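You operate a simulated robot arm through the tools that you are given. There is no shell and no other tool. Be economical: measure what you need, move in short steps, check, and stop when the job is done.

You are at the controls of a simulated two-armed robot. One attempt, no reset.

TASK
Take the lid off the scrap tin and lay it down on the front of the winder bench.

Only the result counts: the job must be done as asked and must still hold three seconds after the hand-in. Knocking over, shifting, dropping, spilling or breaking anything else fails it. A push-on lid holds only when it is set on centred and level and pressed home; a screw cap is set on level and turned clockwise until tight.

THE ROBOT
Two 7-joint arms with two-finger parallel grippers on one trunk, on a base that drives. Base frame: it is fixed to the floor where the robot stands at the start and does not move with it; the origin is under the middle of the robot, x ahead of it, y to its left, z up. Lengths are in mm, angles in rad, forces in N, time in s.
The left shoulder is at the start at [50, 177, 1079], the right one opposite. With the tool pointing down near the work surface each hand reaches from about 220 to 700 mm from the robot's upright axis, wherever it stands, measured 20 degrees to its own side. Payload 3.43 kg a hand.
Tool frame (each hand has its own): the origin (TCP) lies between the finger pads and is the grasp point; the fingertips stand 34 mm ahead of it; z points along the fingers, y is the line along which they close. Largest opening 128 mm; finger width 24, thickness 12; the body of the gripper, 48 by 130 mm, starts 96 mm behind the TCP.
Orientation is that of the tool frame in the base frame, as [roll, pitch, yaw] about the fixed x, y, z axes, in that order (R = Rz(yaw) Ry(pitch) Rx(roll)). With the fingers straight down and closing along the base's y, the tool's x points along the base's -x, its y along +y and its z along -z.

THE INTERFACE
- The arms move only by the tool move_arm. It takes "left_plan", "right_plan" or both (then of equal length, played together; a hand with none holds still); each is a list of rows, each a list of 7 numbers: the shift along the tool's x, y, z in units of 25 mm (1.0 is 25 mm), then the turn, a rotation vector about the tool's x, y, z in units of 4 degrees (1.0 is 4 degrees), then the finger opening in mm, from 0 to 128. In form: [[dx, dy, dz, ax, ay, az, hand], ...]. A call has 1 to 20 rows; each row shifts and turns the commanded pose from where the row before left it, along the tool's axes as they then stand. A call with a number of a shift or a turn outside -1 to 1 is refused whole. Each row takes 0.2 s and may step no farther than 50 mm and 0.15 rad from the row before; otherwise, or with a gripper value out of range, the whole call is refused. Where a pose cannot be reached the arm comes as near as it can. A force on the tool above 40 N (or 10 N above the force at the start of the call, whichever is more), or a blocked arm, ends the call early, and 0.2 s more pass. The fingers move at their own pace (about 108 mm/s each) and stop on an object; they squeeze with about 22 N. The grip force told is the motor's: it shows also when the fingers shut on nothing. Time passes only in rows, and 0.2 s behind the last, so rows that do not move let the fingers close. The reply holds the time, the measured pose of the TCP, the force on the tool along the base axes, the opening and the grip force, in the units named above and with some noise, with the torque about the TCP (base axes, N m) and any sound that the robot's microphone picked up.
- Cameras (640 x 400 px; columns grow to the right, rows downward): "scene" is now at [161.2, -2.5, 1250.1]; the picture's right is [-0.03, -1.00, 0.00], its down [-0.49, 0.01, -0.87] and it looks along [0.87, -0.02, -0.49] (base axes); focal length 250 px, centre (320, 200). "left" rides on the left gripper at [76, 11, -160] in its tool frame; the picture's right is [-0.15, 0.99, 0.00], its down [-0.88, -0.13, -0.46] and it looks along [-0.45, -0.07, 0.89] (tool axes); focal length 234 px, centre (320, 200). "right" rides on the right gripper at [76, -11, -160] in its tool frame; the picture's right is [0.15, 0.99, 0.00], its down [-0.88, 0.13, -0.46] and it looks along [-0.45, 0.07, 0.89] (tool axes); focal length 234 px, centre (320, 200). There is no depth. A picture from a camera that has moved, and an enlarged one, comes with that camera's place and axes in the base frame and with its lens.
- snapshot(camera): a new picture of that camera. No time passes.
- raise_lower(by): slides the trunk up (or, below 0, down) by that many mm; the arms and the scene camera ride with it, the base frame stays. It gives what a move gives, with no picture.
- roll_base(legs): drives the robot by 1 to 6 legs, each [ahead, turn to the left] in mm and rad, along the robot's own axes; the way and the turn of a leg run together, so that a leg with both is an arc; at most 1500 mm and 3.142 rad a leg. The arms and the cameras ride along, it lands a little off, and it stops where it bumps. It gives what a move gives.
- head_to(pan, tilt): turns the head with the scene camera to pan (to the left, within 1.396 rad either way) and tilt (down, from -0.506 to 1.204), counted from straight ahead of the robot. It gives what a move gives.
- enlarge(camera, box): a new picture of the part [left, top, right, bottom] of that camera's present view, enlarged. No time passes.
- hand_in(): hands the job in; it is judged then, once.

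Go step by step. Nothing tells you exact positions but the pictures and the camera data: compare them with the known pose of the tool, close in by small moves and look again before you grip or let go. The budget is 120 turns and 92 pictures, counting those below and the enlarged ones. Unless the task says otherwise, let go and move clear before handing in, and close with one line.

The tools are called after "Request:" as a command line: name --argument value ..., lists and objects as JSON in quotes. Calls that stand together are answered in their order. move_arm: Moves the arms, as the interface text tells. Its arguments: {"type":"object","properties":{"left_plan":{"type":"array"},"right_plan":{"type":"array"}},"required":[]} The other tools are called the same way: raise_lower (by) slides the trunk up or down; roll_base (legs) drives the base; head_to (pan, tilt) turns the head that bears the scene camera; snapshot (camera) takes a picture; enlarge (camera, box) takes an enlarged picture of a part of a camera's view; hand_in () hands the job in.

At the start:

```text
t: 0.0
left_tcp_pos: [410.7, 159.6, 1133.9]
left_orientation: [-3.141, 0.0, -3.14]
left_contact_force: [-1.1, -0.2, -0.6]
left_moment: [-0.03, 0.02, -0.02]
left_finger_gap: 127.9
left_gripper_force: 0.1
right_tcp_pos: [427.1, -273.8, 1134.2]
right_orientation: [3.141, 0.0, -3.141]
right_contact_force: [-0.2, -0.4, -1.1]
right_moment: [0.01, 0.04, 0.0]
right_finger_gap: 127.9
right_gripper_force: 0.2
trunk travel left (down, up): [-250.0, 151.0]
robot x, y, heading: [-2.3, -0.9, -0.005]
head pan, tilt: [-0.026, 0.511]
```

scene: 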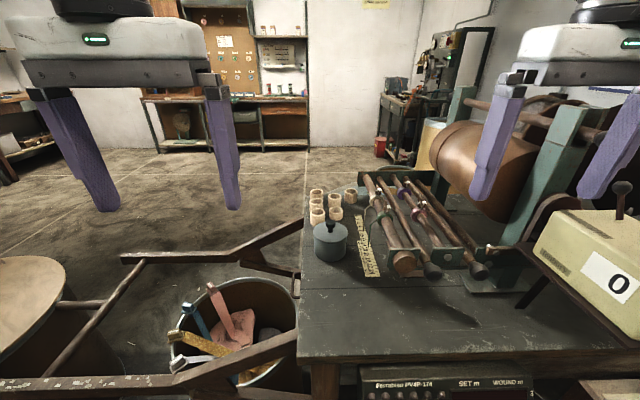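
right: 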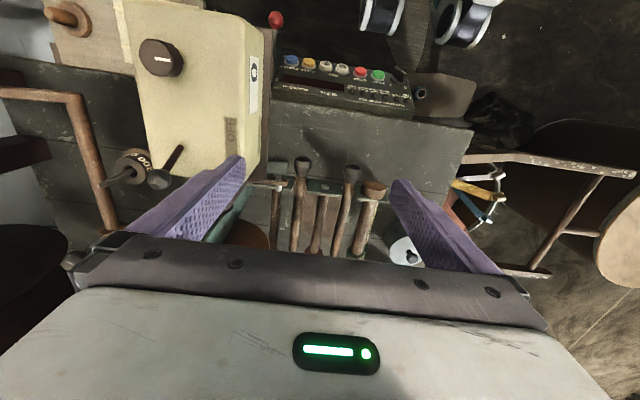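
left: 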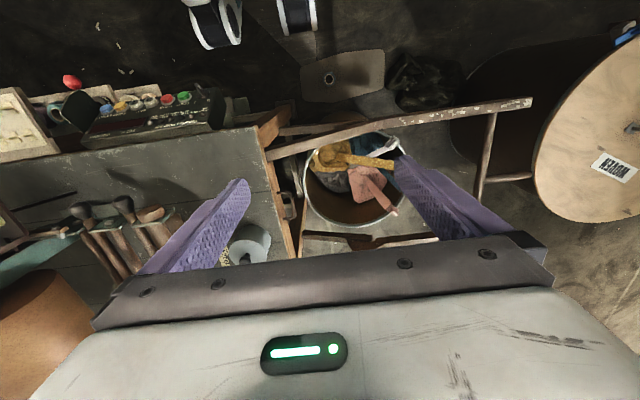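

I see a small grey tin with a knobbed lid at the left back of the bench. I'll look closer to identify it and measure its position.

Request:
enlarge --camera "scene" --box '[280, 170, 440, 290]'

Request:
enlarge --camera "left" --box '[180, 190, 300, 270]'

Request:
enlarge --camera "right" --box '[340, 200, 480, 290]'

```text
3.33 times, centred on (360, 230) of scene
camera zoom: at [161.2, -2.5, 1250.1], right [-0.03, -1.0, 0.0], down [-0.49, 0.01, -0.87], along [0.87, -0.02, -0.49], focal length 834 px, centre (187, 100)
```

zoom: 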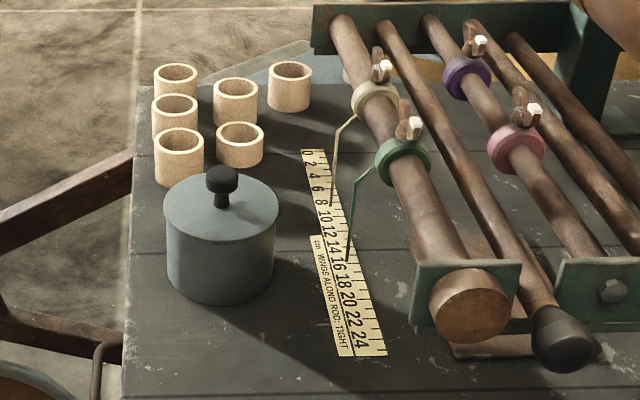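

```text
5.00 times, centred on (240, 230) of left
camera zoom: at [335.1, 170.0, 1293.4], right [0.14, 0.99, 0.0], down [0.88, -0.13, 0.46], along [0.45, -0.07, -0.89], focal length 1171 px, centre (720, 50)
```

zoom: 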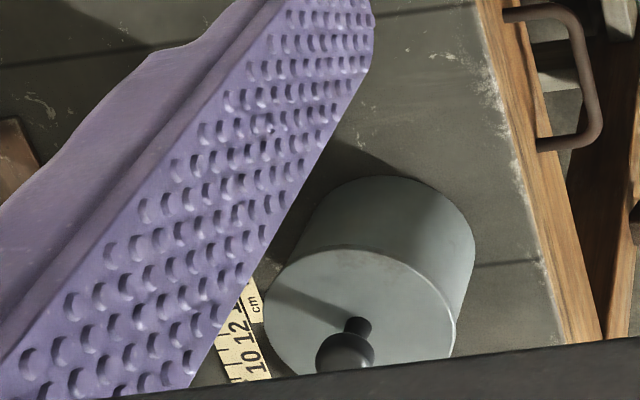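

```text
4.44 times, centred on (410, 245) of right
camera zoom: at [351.3, -286.0, 1292.5], right [-0.15, 0.99, 0.0], down [0.88, 0.13, 0.46], along [0.45, 0.07, -0.89], focal length 1041 px, centre (-80, 0)
```

zoom: 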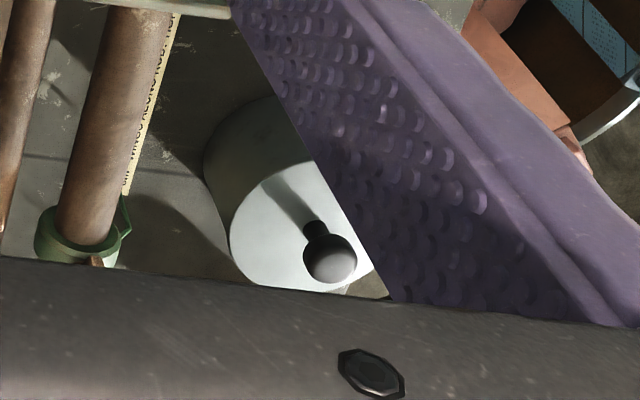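

The knob triangulates to about (650, -40, 910), with the lid top at z≈884 and the bench at z≈829. I'll bring the right hand over it at a safe height.

Request:
move_arm --right_plan '[[-0.89, 0.936, 0, 0, 0, 0, 60], [-0.89, 0.936, 0, 0, 0, 0, 60], [-0.89, 0.936, 0, 0, 0, 0, 60], [-0.89, 0.936, 0, 0, 0, 0, 60], [-0.89, 0.936, 0, 0, 0, 0, 60], [-0.89, 0.936, 0, 0, 0, 0, 60], [-0.89, 0.936, 0, 0, 0, 0, 60], [-0.89, 0.936, 0, 0, 0, 0, 60], [-0.89, 0.936, 0, 0, 0, 0, 60], [-0.89, 0.936, 0, 0, 0, 0, 60], [0, 0, 1, 0, 0, 0, 60], [0, 0, 1, 0, 0, 0, 60], [0, 0, 1, 0, 0, 0, 60], [0, 0, 1, 0, 0, 0, 60], [0, 0, 0, 0, 0, 0, 60]]'

Request:
snapshot --camera "scene"

Request:
snapshot --camera "right"

```text
t: 3.2
left_tcp_pos: [410.4, 159.1, 1134.3]
left_orientation: [-3.139, -0.001, -3.141]
left_contact_force: [0.6, 0.4, 0.6]
left_moment: [0.0, -0.03, -0.01]
left_finger_gap: 128.3
left_gripper_force: 0.0
right_tcp_pos: [492.1, -208.2, 992.0]
right_orientation: [3.141, 0.002, 3.14]
right_contact_force: [0.3, 0.0, 0.3]
right_moment: [-0.03, 0.01, -0.02]
right_finger_gap: 60.2
right_gripper_force: 0.0
right hand out of reach, approached as far as the arm can: row 3, 4, 5, 6, 7, 8, 9, 10
trunk travel left (down, up): [-250.0, 151.0]
robot x, y, heading: [5.2, -0.2, 0.004]
head pan, tilt: [-0.026, 0.511]
```

```text
85 pictures are left
camera scene: at [161.1, -2.5, 1250.1], right [-0.03, -1.0, 0.0], down [-0.49, 0.01, -0.87], along [0.87, -0.02, -0.49], focal length 250 px, centre (320, 200)
```

scene: 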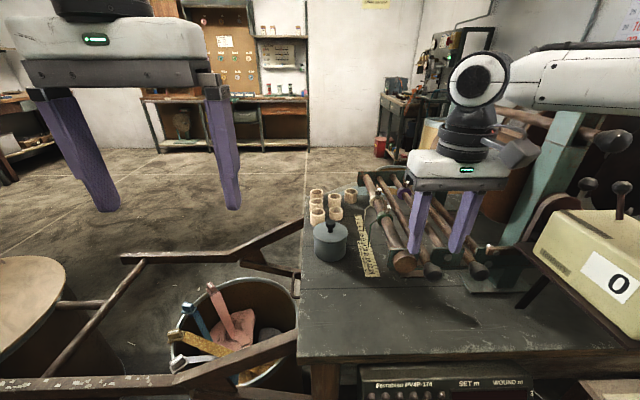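

```text
84 pictures are left
camera right: at [415.3, -219.1, 1151.8], right [-0.15, 0.99, 0.0], down [0.88, 0.13, 0.46], along [0.45, 0.07, -0.89], focal length 234 px, centre (320, 200)
```

right: 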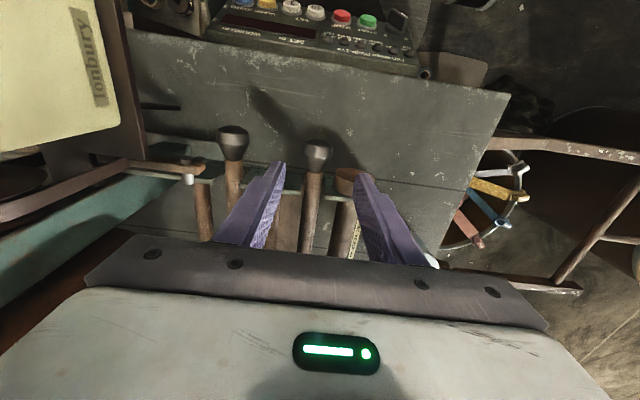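

The higher altitude limited the reach. I'll try to move over the knob at the present height (fingertips ≈958, above the rods).

Request:
move_arm --right_plan '[[-0.3, 0.95, 0, 0, 0, 0, 60], [-0.3, 0.95, 0, 0, 0, 0, 60], [-0.3, 0.95, 0, 0, 0, 0, 60], [-0.3, 0.95, 0, 0, 0, 0, 60], [-0.8, 0.95, 0, 0, 0, 0, 60], [-0.8, 0.95, 0, 0, 0, 0, 60], [-0.8, 1.0, 0, 0, 0, 0, 60], [0, 0, 0, 0, 0, 0, 60]]'

```text
t: 5.0
left_tcp_pos: [410.8, 159.8, 1134.7]
left_orientation: [-3.141, 0.0, -3.14]
left_contact_force: [-0.1, 0.9, -0.6]
left_moment: [0.02, 0.0, -0.01]
left_finger_gap: 128.0
left_gripper_force: 0.1
right_tcp_pos: [483.1, -158.9, 982.2]
right_orientation: [3.14, 0.001, -3.14]
right_contact_force: [-0.5, 0.6, 0.6]
right_moment: [-0.02, -0.01, 0.01]
right_finger_gap: 60.1
right_gripper_force: 0.0
right hand out of reach, approached as far as the arm can: row 2, 3, 4, 5, 6, 7
trunk travel left (down, up): [-250.0, 151.0]
robot x, y, heading: [1.9, -5.1, 0.0]
head pan, tilt: [-0.026, 0.511]
```

The reach depends on the hand's height relative to the shoulder, so I'll raise the trunk.

Request:
raise_lower --by 150

Request:
move_arm --right_plan '[[0, 0, 1, 0, 0, 0, 60], [0, 0, 1, 0, 0, 0, 60], [0, 0, 1, 0, 0, 0, 60], [0, 0, 1, 0, 0, 0, 60], [0, 0, 1, 0, 0, 0, 60], [0, 0, 1, 0, 0, 0, 60], [-0.8, 0.6, 0, 0, 0, 0, 60], [-0.8, 0.6, 0, 0, 0, 0, 60], [-0.8, 0.6, 0, 0, 0, 0, 60], [-0.8, 0.6, 0, 0, 0, 0, 60], [-0.8, 0.6, 0, 0, 0, 0, 60], [-0.8, 0.6, 0, 0, 0, 0, 60], [-0.8, 0.6, 0, 0, 0, 0, 60], [-0.8, 0.6, 0, 0, 0, 0, 60], [0, 0, 0, 0, 0, 0, 60]]'

```text
t: 6.8
left_tcp_pos: [411.5, 159.8, 1283.0]
left_orientation: [-3.138, 0.001, -3.14]
left_contact_force: [0.5, 0.1, 0.5]
left_moment: [-0.01, 0.02, -0.02]
left_finger_gap: 128.1
left_gripper_force: 0.1
right_tcp_pos: [483.1, -160.0, 1132.1]
right_orientation: [3.14, 0.001, -3.141]
right_contact_force: [0.4, 0.6, 0.6]
right_moment: [0.0, 0.02, 0.04]
right_finger_gap: 60.2
right_gripper_force: 0.1
trunk travel left (down, up): [-400.0, 1.0]
robot x, y, heading: [-0.8, -3.5, 0.002]
head pan, tilt: [-0.026, 0.511]
```

```text
t: 9.9
left_tcp_pos: [411.2, 159.4, 1283.0]
left_orientation: [-3.139, 0.001, -3.14]
left_contact_force: [0.6, -0.4, -0.7]
left_moment: [0.01, 0.02, -0.03]
left_finger_gap: 127.7
left_gripper_force: 0.0
right_tcp_pos: [510.6, -188.3, 1036.4]
right_orientation: [3.138, 0.004, 3.141]
right_contact_force: [0.0, -0.5, 0.0]
right_moment: [0.0, -0.02, -0.01]
right_finger_gap: 60.0
right_gripper_force: 0.1
right hand out of reach, approached as far as the arm can: row 4, 5, 6, 7, 8, 9, 10, 11, 12, 13, 14
trunk travel left (down, up): [-400.0, 1.0]
robot x, y, heading: [1.6, 1.3, -0.003]
head pan, tilt: [-0.026, 0.511]
```

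The inward reach is limited; the good working direction is 20° to the hand's own side. I'll turn the base left so that the tin lies about 20° to the right.

Request:
roll_base --legs '[[0, 0.29]]'

Request:
snapshot --camera "scene"

```text
t: 11.3
left_tcp_pos: [347.2, 271.3, 1284.2]
left_orientation: [-3.14, -0.001, -2.848]
left_contact_force: [0.8, 1.0, -1.1]
left_moment: [-0.02, 0.0, 0.0]
left_finger_gap: 128.0
left_gripper_force: 0.1
right_tcp_pos: [541.8, -33.2, 1035.2]
right_orientation: [3.14, 0.001, -2.851]
right_contact_force: [0.7, -0.3, -0.5]
right_moment: [-0.02, 0.01, -0.01]
right_finger_gap: 60.1
right_gripper_force: 0.1
trunk travel left (down, up): [-400.0, 1.0]
robot x, y, heading: [0.9, -0.7, 0.288]
head pan, tilt: [-0.026, 0.511]
```

```text
83 pictures are left
camera scene: at [154.9, 44.4, 1400.1], right [0.26, -0.97, 0.0], down [-0.47, -0.13, -0.87], along [0.84, 0.23, -0.49], focal length 250 px, centre (320, 200)
```

scene: 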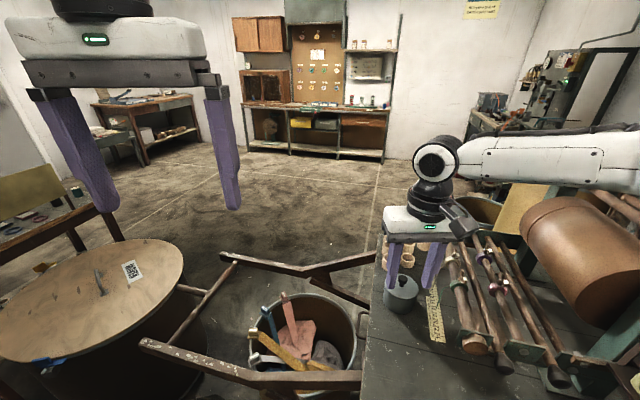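

The tin is now ahead of the right hand. I'll go outward a bit, down, then forward toward the knob.

Request:
move_arm --right_plan '[[0, -0.75, 0, 0, 0, 0, 60], [0, -0.75, 0, 0, 0, 0, 60], [0, 0, 1, 0, 0, 0, 60], [0, 0, 1, 0, 0, 0, 60], [-0.8, 0, 0, 0, 0, 0, 60], [-0.8, 0, 0, 0, 0, 0, 60], [-0.8, 0, 0, 0, 0, 0, 60], [-0.8, 0, 0, 0, 0, 0, 60], [-0.8, 0, 0, 0, 0, 0, 60], [0, 0, 0, 0, 0, 0, 60]]'

```text
t: 13.5
left_tcp_pos: [348.6, 271.2, 1283.4]
left_orientation: [-3.14, 0.002, -2.849]
left_contact_force: [0.2, -0.6, 0.4]
left_moment: [0.02, 0.01, 0.03]
left_finger_gap: 128.2
left_gripper_force: 0.1
right_tcp_pos: [606.7, -88.2, 1006.6]
right_orientation: [3.136, 0.007, -2.85]
right_contact_force: [0.1, 0.6, -0.8]
right_moment: [0.0, 0.04, 0.01]
right_finger_gap: 60.1
right_gripper_force: 0.1
right hand out of reach, approached as far as the arm can: row 5, 6, 7, 8, 9
trunk travel left (down, up): [-400.0, 1.0]
robot x, y, heading: [0.2, 1.0, 0.292]
head pan, tilt: [-0.026, 0.511]
```

Nearly there; I need about 60 mm more by driving. I'll look down to check clearance in front of the base.

Request:
head_to --pan -0.3 --tilt 1.2

Request:
snapshot --camera "scene"

```text
t: 14.6
left_tcp_pos: [346.7, 271.1, 1283.9]
left_orientation: [-3.141, 0.0, -2.849]
left_contact_force: [-0.1, -0.1, 0.9]
left_moment: [-0.01, -0.02, -0.03]
left_finger_gap: 127.8
left_gripper_force: 0.0
right_tcp_pos: [606.5, -88.0, 1007.6]
right_orientation: [3.137, 0.007, -2.851]
right_contact_force: [-0.5, 0.6, -1.0]
right_moment: [0.01, 0.0, 0.02]
right_finger_gap: 59.7
right_gripper_force: 0.0
trunk travel left (down, up): [-400.0, 1.0]
robot x, y, heading: [1.4, 1.7, 0.289]
head pan, tilt: [-0.3, 1.201]
```

```text
82 pictures are left
camera scene: at [123.5, 19.5, 1347.6], right [-0.01, -1.0, 0.0], down [-0.93, 0.01, -0.36], along [0.36, 0.0, -0.93], focal length 250 px, centre (320, 200)
```

scene: 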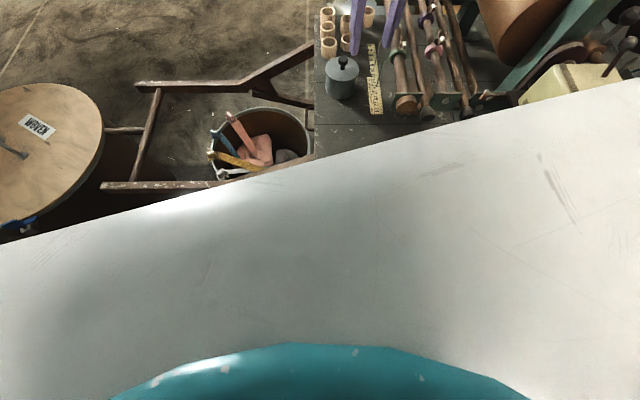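

The torso blocks the view. Turning left further brings the right shoulder nearer to the tin without driving toward the bench, so I'll do that.

Request:
roll_base --legs '[[0, 0.3]]'

Request:
head_to --pan -0.6 --tilt 0.7

Request:
snapshot --camera "scene"

```text
t: 15.9
left_tcp_pos: [249.2, 364.1, 1283.4]
left_orientation: [-3.139, 0.002, -2.536]
left_contact_force: [-0.4, 0.0, 0.0]
left_moment: [0.0, -0.03, -0.01]
left_finger_gap: 127.7
left_gripper_force: 0.0
right_tcp_pos: [604.6, 101.4, 1006.0]
right_orientation: [3.138, 0.008, -2.541]
right_contact_force: [0.7, -0.4, -0.8]
right_moment: [-0.01, 0.02, 0.02]
right_finger_gap: 60.2
right_gripper_force: 0.1
trunk travel left (down, up): [-400.0, 1.0]
robot x, y, heading: [-2.5, 0.8, 0.605]
head pan, tilt: [-0.3, 1.201]
```

```text
t: 16.9
left_tcp_pos: [249.4, 364.6, 1283.8]
left_orientation: [-3.14, -0.001, -2.536]
left_contact_force: [0.7, 0.9, 0.6]
left_moment: [-0.03, -0.01, 0.01]
left_finger_gap: 127.9
left_gripper_force: 0.0
right_tcp_pos: [604.5, 100.5, 1007.3]
right_orientation: [3.138, 0.008, -2.542]
right_contact_force: [0.1, 0.0, -0.5]
right_moment: [0.0, 0.01, 0.02]
right_finger_gap: 59.8
right_gripper_force: 0.1
trunk travel left (down, up): [-400.0, 1.0]
robot x, y, heading: [-2.8, 0.1, 0.602]
head pan, tilt: [-0.6, 0.7]
```

```text
81 pictures are left
camera scene: at [143.2, 39.4, 1383.4], right [0.0, -1.0, 0.0], down [-0.64, 0.0, -0.76], along [0.76, 0.0, -0.64], focal length 250 px, centre (320, 200)
```

scene: 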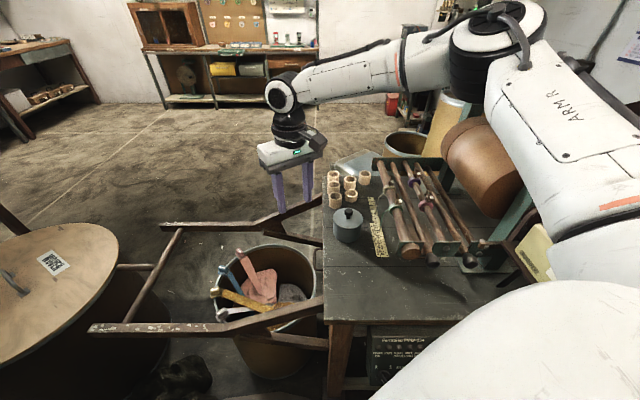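

The knob is confirmed at ≈(652, -41). I'll move the right hand over it and down to z≈950.

Request:
move_arm --right_plan '[[0.27, -0.95, 0, 0, 0, 0, 60], [0.27, -0.95, 0, 0, 0, 0, 60], [0.27, -0.95, 0, 0, 0, 0, 60], [0.27, -0.95, 0, 0, 0, 0, 60], [0.27, -0.95, 0, 0, 0, 0, 60], [0.27, -0.95, 0, 0, 0, 0, 60], [0, 0, 0.8, 0, 0, 0, 60], [0, 0, 0.8, 0, 0, 0, 60], [0, 0, 0, 0, 0, 0, 60]]'

Request:
snapshot --camera "scene"

Request:
snapshot --camera "right"

```text
t: 18.9
left_tcp_pos: [248.9, 364.9, 1283.8]
left_orientation: [-3.139, 0.001, -2.537]
left_contact_force: [-0.4, 0.3, 0.4]
left_moment: [-0.01, -0.01, 0.0]
left_finger_gap: 128.3
left_gripper_force: 0.1
right_tcp_pos: [651.7, -40.4, 966.4]
right_orientation: [3.138, 0.007, -2.541]
right_contact_force: [-0.2, -0.3, -0.2]
right_moment: [-0.01, 0.01, -0.03]
right_finger_gap: 60.1
right_gripper_force: 0.0
trunk travel left (down, up): [-400.0, 1.0]
robot x, y, heading: [1.9, 1.4, 0.598]
head pan, tilt: [-0.6, 0.7]
```

```text
80 pictures are left
camera scene: at [143.1, 39.4, 1383.5], right [0.0, -1.0, 0.0], down [-0.64, 0.0, -0.77], along [0.77, 0.0, -0.64], focal length 250 px, centre (320, 200)
```

scene: 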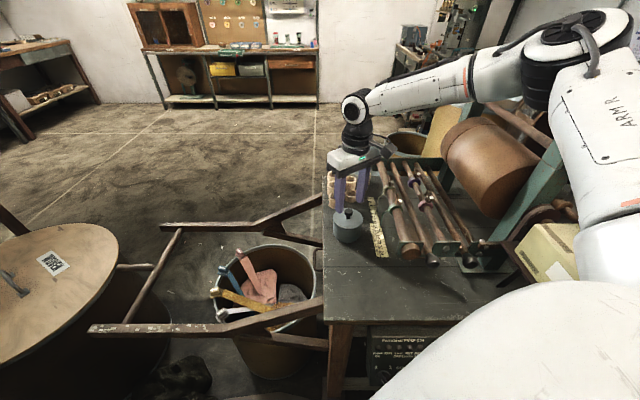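

```text
79 pictures are left
camera right: at [593.7, -94.7, 1125.1], right [-0.68, 0.73, 0.0], down [0.65, 0.6, 0.46], along [0.34, 0.32, -0.89], focal length 234 px, centre (320, 200)
```

right: 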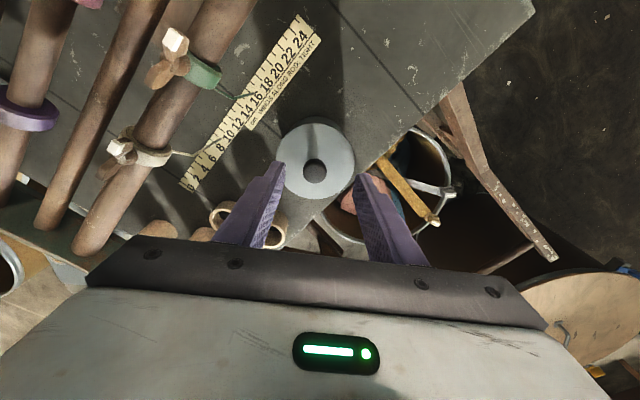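

Hand and knob line up to within about 4 mm. I'll lower to z≈926 (tips ≈892, lid ≈884).

Request:
move_arm --right_plan '[[-0.15, 0.0, 0.8, 0, 0, 0, 60], [0, 0, 0.8, 0, 0, 0, 60], [0, 0, 0, 0, 0, 0, 60]]'

Request:
enlarge --camera "scene" --box '[300, 150, 400, 250]'

Request:
snapshot --camera "right"

```text
t: 19.7
left_tcp_pos: [249.7, 363.7, 1283.7]
left_orientation: [-3.141, 0.0, -2.538]
left_contact_force: [-0.2, -0.2, 0.7]
left_moment: [-0.02, -0.02, -0.02]
left_finger_gap: 127.9
left_gripper_force: 0.0
right_tcp_pos: [654.7, -37.6, 926.3]
right_orientation: [3.139, 0.007, -2.54]
right_contact_force: [0.0, 0.0, 0.4]
right_moment: [0.01, 0.0, -0.01]
right_finger_gap: 59.9
right_gripper_force: 0.1
trunk travel left (down, up): [-400.0, 1.0]
robot x, y, heading: [0.9, -2.8, 0.599]
head pan, tilt: [-0.6, 0.7]
```

```text
4.00 times, centred on (350, 200) of scene
camera zoom: at [143.2, 39.3, 1383.5], right [0.0, -1.0, 0.0], down [-0.64, 0.0, -0.77], along [0.77, 0.0, -0.64], focal length 1000 px, centre (200, 200)
```

zoom: 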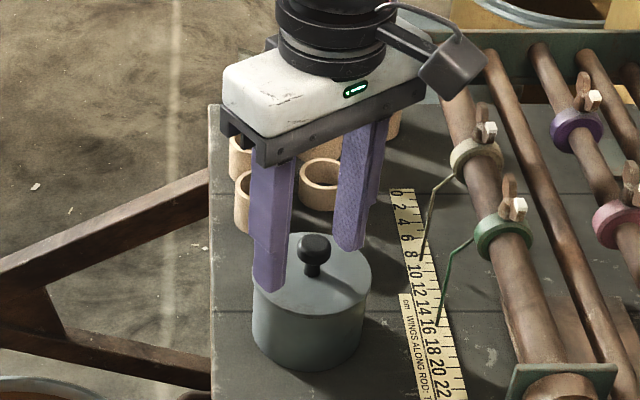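

```text
77 pictures are left
camera right: at [598.3, -91.7, 1084.1], right [-0.68, 0.73, 0.0], down [0.65, 0.6, 0.46], along [0.34, 0.32, -0.89], focal length 234 px, centre (320, 200)
```

right: 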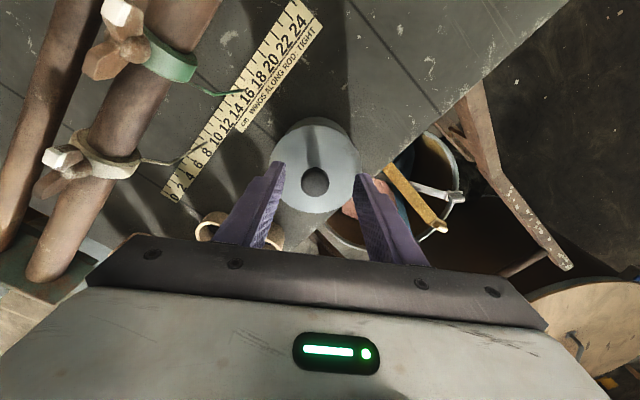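

The knob is between the fingers; a small correction of about 5 mm, then close.

Request:
move_arm --right_plan '[[0.15, -0.2, 0, 0, 0, 0, 60], [0, 0, 0, 0, 0, 0, 30], [0, 0, 0, 0, 0, 0, 5], [0, 0, 0, 0, 0, 0, 5], [0, 0, 0, 0, 0, 0, 5]]'

Request:
enlarge --camera "scene" --box '[300, 150, 400, 250]'

```text
t: 20.9
left_tcp_pos: [249.2, 364.0, 1283.1]
left_orientation: [-3.14, 0.0, -2.54]
left_contact_force: [0.1, 0.4, 0.0]
left_moment: [0.0, 0.04, 0.01]
left_finger_gap: 128.1
left_gripper_force: 0.0
right_tcp_pos: [655.7, -43.2, 926.4]
right_orientation: [3.135, 0.007, -2.542]
right_contact_force: [-1.3, 1.4, 0.5]
right_moment: [0.08, 0.05, 0.02]
right_finger_gap: 22.0
right_gripper_force: 22.3
trunk travel left (down, up): [-400.0, 1.0]
robot x, y, heading: [-0.3, 1.9, 0.604]
head pan, tilt: [-0.6, 0.7]
heard: snap
```

```text
4.00 times, centred on (350, 200) of scene
camera zoom: at [143.1, 39.5, 1383.5], right [0.0, -1.0, 0.0], down [-0.64, 0.0, -0.77], along [0.77, 0.0, -0.64], focal length 1000 px, centre (200, 200)
```

zoom: 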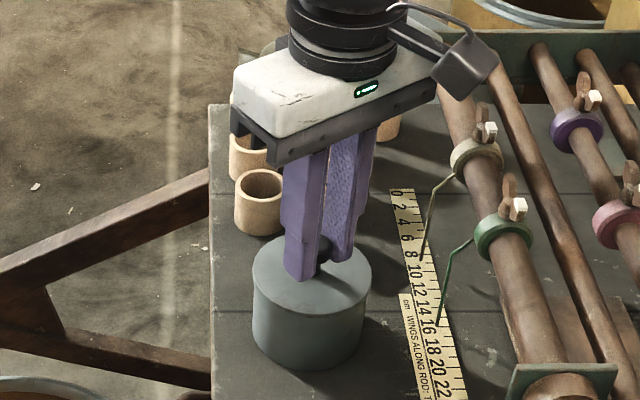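

Gripped (22 mm). I'll lift gently and see whether the lid comes off.

Request:
move_arm --right_plan '[[0, 0, -0.1, 0, 0, 0, 5], [0, 0, -0.1, 0, 0, 0, 5], [0, 0, -0.1, 0, 0, 0, 5], [0, 0, -0.1, 0, 0, 0, 5], [0, 0, -0.1, 0, 0, 0, 5]]'

Request:
enlarge --camera "scene" --box '[300, 150, 400, 250]'

```text
t: 22.1
left_tcp_pos: [249.8, 363.9, 1284.3]
left_orientation: [-3.14, 0.001, -2.538]
left_contact_force: [0.4, -0.6, 0.1]
left_moment: [0.01, 0.01, 0.02]
left_finger_gap: 128.0
left_gripper_force: 0.1
right_tcp_pos: [654.4, -44.8, 938.7]
right_orientation: [3.137, 0.008, -2.542]
right_contact_force: [-0.2, 0.5, -0.5]
right_moment: [0.0, -0.03, -0.04]
right_finger_gap: 22.0
right_gripper_force: 21.6
trunk travel left (down, up): [-400.0, 1.0]
robot x, y, heading: [1.6, -1.7, 0.602]
head pan, tilt: [-0.6, 0.7]
```

```text
4.00 times, centred on (350, 200) of scene
camera zoom: at [143.2, 39.3, 1383.5], right [0.0, -1.0, 0.0], down [-0.64, 0.0, -0.76], along [0.76, 0.0, -0.64], focal length 1000 px, centre (200, 200)
```

zoom: 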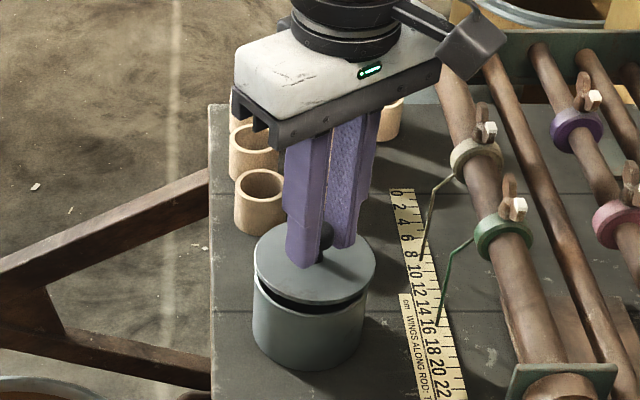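

The lid is off (a thin disc). I'll lift it clear, then carry it to the empty front area at about (475, -60).

Request:
move_arm --right_plan '[[0, 0, -0.5, 0, 0, 0, 5], [0, 0, -0.8, 0, 0, 0, 5], [0, 0, -0.5, 0, 0, 0, 5], [0.6, 0.34, 0, 0, 0, 0, 5], [0.71, 0.4, 0, 0, 0, 0, 5], [0.71, 0.4, 0, 0, 0, 0, 5], [0.71, 0.4, 0, 0, 0, 0, 5], [0.71, 0.4, 0, 0, 0, 0, 5], [0.71, 0.4, 0, 0, 0, 0, 5], [0.71, 0.4, 0, 0, 0, 0, 5], [0.7, 0.4, 0, 0, 0, 0, 5], [0.65, 0.4, 0, 0, 0, 0, 5], [0, 0, 0, 0, 0, 0, 5]]'

Request:
snapshot --camera "scene"

Request:
snapshot --camera "right"

```text
t: 24.9
left_tcp_pos: [249.3, 363.8, 1282.7]
left_orientation: [-3.138, -0.001, -2.538]
left_contact_force: [-1.0, 0.4, 0.2]
left_moment: [0.0, 0.0, -0.02]
left_finger_gap: 127.9
left_gripper_force: 0.1
right_tcp_pos: [477.0, -59.6, 982.6]
right_orientation: [3.136, 0.006, -2.541]
right_contact_force: [0.3, -1.4, 0.6]
right_moment: [0.01, -0.01, -0.01]
right_finger_gap: 22.2
right_gripper_force: 22.2
trunk travel left (down, up): [-400.0, 1.0]
robot x, y, heading: [0.3, 1.2, 0.608]
head pan, tilt: [-0.6, 0.7]
```

```text
74 pictures are left
camera scene: at [143.4, 39.4, 1383.5], right [0.0, -1.0, 0.0], down [-0.64, 0.0, -0.76], along [0.76, 0.0, -0.64], focal length 250 px, centre (320, 200)
```

scene: 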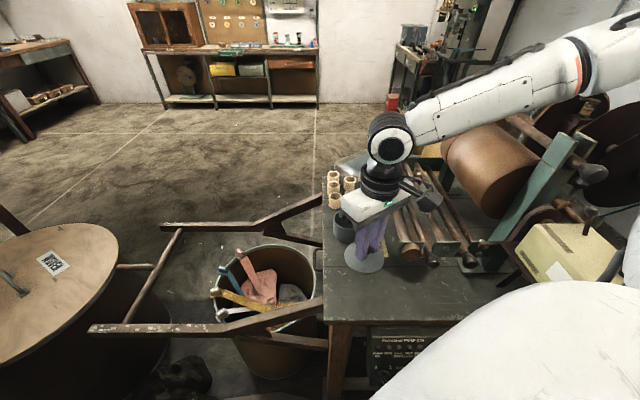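

```text
73 pictures are left
camera right: at [419.5, -113.3, 1142.3], right [-0.68, 0.73, 0.0], down [0.65, 0.6, 0.46], along [0.34, 0.32, -0.89], focal length 234 px, centre (320, 200)
```

right: 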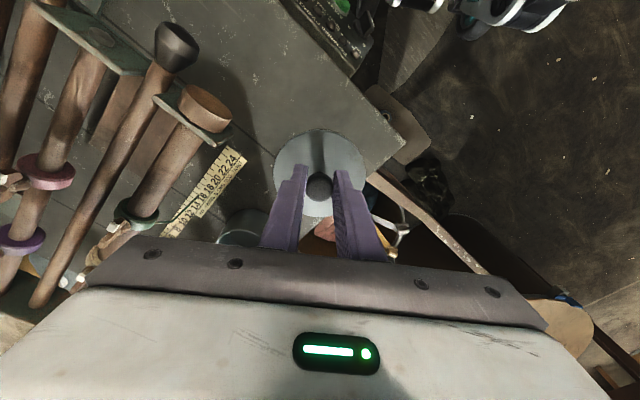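

The lid is above the empty front of the bench. I'll descend, with small steps near contact.

Request:
move_arm --right_plan '[[0, 0, 0.8, 0, 0, 0, 5], [0, 0, 0.8, 0, 0, 0, 5], [0, 0, 0.8, 0, 0, 0, 5], [0, 0, 0.6, 0, 0, 0, 5], [0, 0, 0.4, 0, 0, 0, 5], [0, 0, 0, 0, 0, 0, 5]]'

Request:
enlarge --camera "scene" --box '[310, 200, 450, 320]'

```text
t: 26.3
left_tcp_pos: [248.4, 363.9, 1284.2]
left_orientation: [-3.14, 0.001, -2.538]
left_contact_force: [0.5, 0.4, 0.4]
left_moment: [0.01, 0.0, 0.01]
left_finger_gap: 128.0
left_gripper_force: 0.1
right_tcp_pos: [476.0, -58.8, 896.5]
right_orientation: [3.137, 0.007, -2.543]
right_contact_force: [0.5, -0.1, 0.2]
right_moment: [-0.01, -0.03, 0.01]
right_finger_gap: 21.9
right_gripper_force: 22.3
trunk travel left (down, up): [-400.0, 1.0]
robot x, y, heading: [-0.6, 0.2, 0.602]
head pan, tilt: [-0.6, 0.7]
```

```text
3.33 times, centred on (380, 260) of scene
camera zoom: at [143.2, 39.3, 1383.5], right [0.0, -1.0, 0.0], down [-0.64, 0.0, -0.77], along [0.77, 0.0, -0.64], focal length 834 px, centre (120, 0)
```

zoom: 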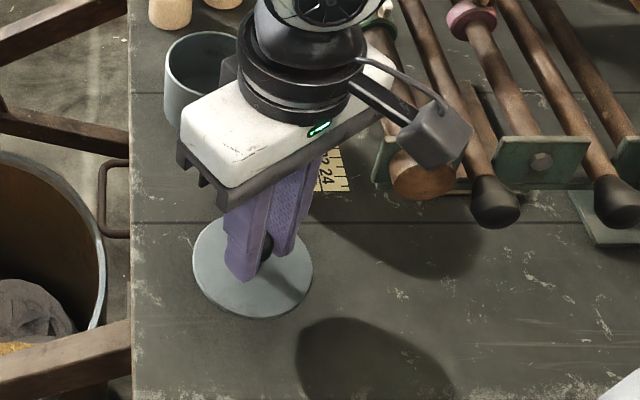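

Still some way above the bench; continuing down in 2.5 mm steps.

Request:
move_arm --right_plan '[[0, 0, 0.1, 0, 0, 0, 5], [0, 0, 0.1, 0, 0, 0, 5], [0, 0, 0.1, 0, 0, 0, 5], [0, 0, 0.1, 0, 0, 0, 5], [0, 0, 0.1, 0, 0, 0, 5], [0, 0, 0.1, 0, 0, 0, 5], [0, 0, 0.1, 0, 0, 0, 5]]'

Request:
enlarge --camera "scene" --box '[310, 200, 450, 320]'

```text
t: 27.9
left_tcp_pos: [249.7, 363.6, 1284.0]
left_orientation: [-3.14, 0.0, -2.536]
left_contact_force: [0.1, -0.1, -0.2]
left_moment: [-0.01, 0.01, 0.0]
left_finger_gap: 128.3
left_gripper_force: 0.0
right_tcp_pos: [475.7, -59.0, 878.6]
right_orientation: [3.137, 0.007, -2.542]
right_contact_force: [-0.6, 0.7, -0.6]
right_moment: [0.0, 0.02, -0.01]
right_finger_gap: 22.1
right_gripper_force: 21.8
trunk travel left (down, up): [-400.0, 1.0]
robot x, y, heading: [-1.4, -3.1, 0.595]
head pan, tilt: [-0.6, 0.7]
```

```text
3.33 times, centred on (380, 260) of scene
camera zoom: at [143.3, 39.4, 1383.5], right [0.0, -1.0, 0.0], down [-0.64, 0.0, -0.76], along [0.76, 0.0, -0.64], focal length 834 px, centre (120, 0)
```

zoom: 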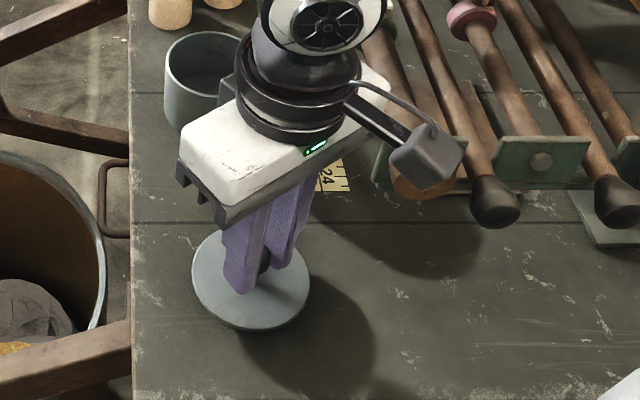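

The shadow suggests about 17 mm to go. Continue, watching force.

Request:
move_arm --right_plan '[[0, 0, 0.12, 0, 0, 0, 5], [0, 0, 0.12, 0, 0, 0, 5], [0, 0, 0.12, 0, 0, 0, 5], [0, 0, 0.12, 0, 0, 0, 5], [0, 0, 0, 0, 0, 0, 5]]'

Request:
enlarge --camera "scene" --box '[310, 200, 450, 320]'

```text
t: 29.1
left_tcp_pos: [247.6, 363.6, 1285.3]
left_orientation: [-3.138, 0.003, -2.538]
left_contact_force: [0.3, 0.1, -0.6]
left_moment: [-0.02, 0.0, -0.02]
left_finger_gap: 127.8
left_gripper_force: 0.1
right_tcp_pos: [475.9, -58.4, 870.9]
right_orientation: [3.137, 0.012, -2.543]
right_contact_force: [1.9, -4.5, 30.1]
right_moment: [-0.05, -0.19, -0.02]
right_finger_gap: 22.4
right_gripper_force: 21.7
trunk travel left (down, up): [-400.0, 1.0]
robot x, y, heading: [0.8, 2.1, 0.599]
head pan, tilt: [-0.6, 0.7]
```

```text
3.33 times, centred on (380, 260) of scene
camera zoom: at [140.9, 39.1, 1384.1], right [0.0, -1.0, 0.0], down [-0.64, 0.0, -0.77], along [0.77, 0.0, -0.64], focal length 834 px, centre (120, 0)
```

zoom: 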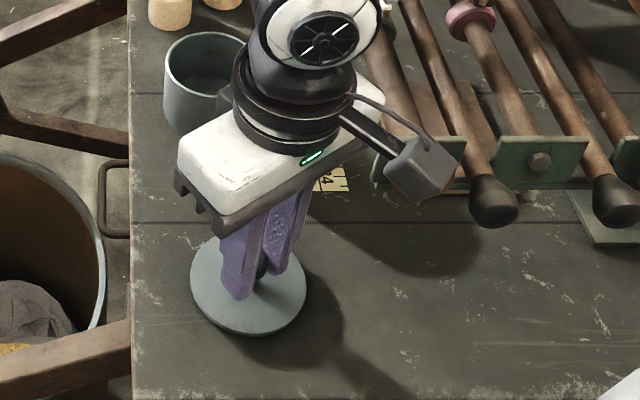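

Contact felt (30 N); the lid rests on its plug rim. I'll ease off the pressure before releasing.

Request:
move_arm --right_plan '[[0, 0, -0.08, 0, 0, 0, 5], [0, 0, -0.06, 0, 0, 0, 5], [0, 0, 0, 0, 0, 0, 5]]'

```text
t: 29.9
left_tcp_pos: [250.2, 363.1, 1283.5]
left_orientation: [-3.139, 0.001, -2.537]
left_contact_force: [0.5, 0.3, 0.8]
left_moment: [0.01, -0.04, 0.0]
left_finger_gap: 127.8
left_gripper_force: 0.1
right_tcp_pos: [474.9, -58.8, 871.2]
right_orientation: [3.136, 0.002, -2.54]
right_contact_force: [-0.9, 0.2, 0.6]
right_moment: [0.02, -0.03, 0.02]
right_finger_gap: 22.3
right_gripper_force: 22.0
trunk travel left (down, up): [-400.0, 1.0]
robot x, y, heading: [1.0, -1.4, 0.601]
head pan, tilt: [-0.6, 0.7]
```

The force is now zero at contact height. I'll open the fingers slowly and look before raising.

Request:
move_arm --right_plan '[[0, 0, 0, 0, 0, 0, 24], [0, 0, 0, 0, 0, 0, 30], [0, 0, 0, 0, 0, 0, 50], [0, 0, 0, 0, 0, 0, 60], [0, 0, 0, 0, 0, 0, 60]]'

Request:
enlarge --camera "scene" --box '[310, 200, 450, 320]'

```text
t: 31.1
left_tcp_pos: [248.6, 362.7, 1284.4]
left_orientation: [-3.14, 0.0, -2.539]
left_contact_force: [0.2, 0.5, -0.9]
left_moment: [-0.03, -0.01, -0.01]
left_finger_gap: 128.1
left_gripper_force: 0.1
right_tcp_pos: [478.5, -58.2, 871.2]
right_orientation: [3.136, 0.007, -2.541]
right_contact_force: [-0.5, 0.3, -0.3]
right_moment: [0.01, -0.03, 0.02]
right_finger_gap: 60.0
right_gripper_force: 0.1
trunk travel left (down, up): [-400.0, 1.0]
robot x, y, heading: [0.8, -0.4, 0.601]
head pan, tilt: [-0.6, 0.7]
```

```text
3.33 times, centred on (380, 260) of scene
camera zoom: at [143.2, 39.4, 1383.5], right [0.0, -1.0, 0.0], down [-0.64, 0.0, -0.76], along [0.76, 0.0, -0.64], focal length 834 px, centre (120, 0)
```

zoom: 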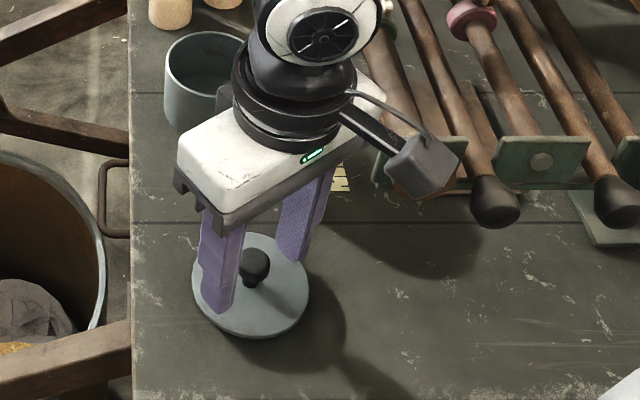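

The lid rests flat and free. I'll lift the hand straight up and check.

Request:
move_arm --right_plan '[[0, 0, -0.4, 0, 0, 0, 60], [0, 0, -0.8, 0, 0, 0, 60], [0, 0, -0.8, 0, 0, 0, 60], [0, 0, -0.8, 0, 0, 0, 60], [0, 0, -0.8, 0, 0, 0, 60], [0, 0, -0.8, 0, 0, 0, 60], [0, 0, -0.8, 0, 0, 0, 60], [0, 0, 0, 0, 0, 0, 60]]'

Request:
snapshot --camera "scene"

Request:
enlarge --camera "scene" --box '[310, 200, 450, 320]'

```text
t: 32.9
left_tcp_pos: [250.2, 363.2, 1283.6]
left_orientation: [-3.138, 0.0, -2.537]
left_contact_force: [0.3, -0.2, 0.3]
left_moment: [0.01, 0.0, 0.0]
left_finger_gap: 127.7
left_gripper_force: 0.0
right_tcp_pos: [476.6, -59.1, 1000.0]
right_orientation: [3.136, 0.007, -2.542]
right_contact_force: [0.1, 0.7, 0.3]
right_moment: [0.03, 0.0, -0.01]
right_finger_gap: 60.0
right_gripper_force: 0.0
trunk travel left (down, up): [-400.0, 1.0]
robot x, y, heading: [0.3, -1.4, 0.6]
head pan, tilt: [-0.6, 0.7]
```

```text
68 pictures are left
camera scene: at [143.4, 39.4, 1383.5], right [0.0, -1.0, 0.0], down [-0.64, 0.0, -0.76], along [0.76, 0.0, -0.64], focal length 250 px, centre (320, 200)
```

scene: 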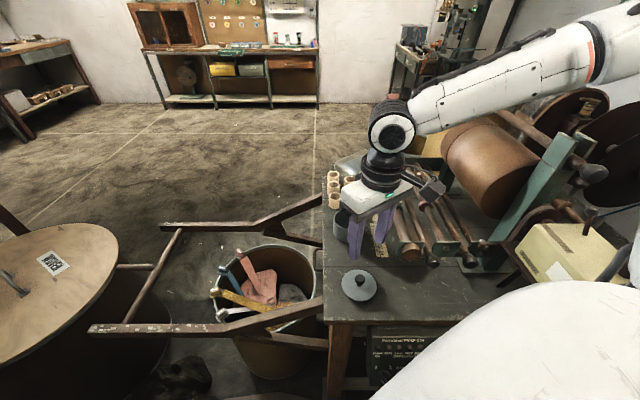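

```text
3.33 times, centred on (380, 260) of scene
camera zoom: at [143.4, 39.4, 1383.5], right [0.0, -1.0, 0.0], down [-0.64, 0.0, -0.76], along [0.76, 0.0, -0.64], focal length 834 px, centre (120, 0)
```

zoom: 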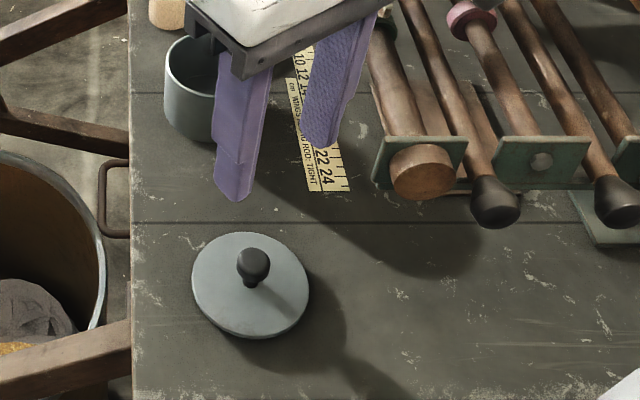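

The lid lies flat and free on the front of the bench. The tin stands open in its place, everything else looks undisturbed and the hand is clear.

Request:
hand_in

```text
The job is handed in.
```

The scrap tin's lid is off and lying flat, knob up, on the front of the winder bench. I let go, moved the hand clear and handed the job in; the result of the judging wasn't shown.
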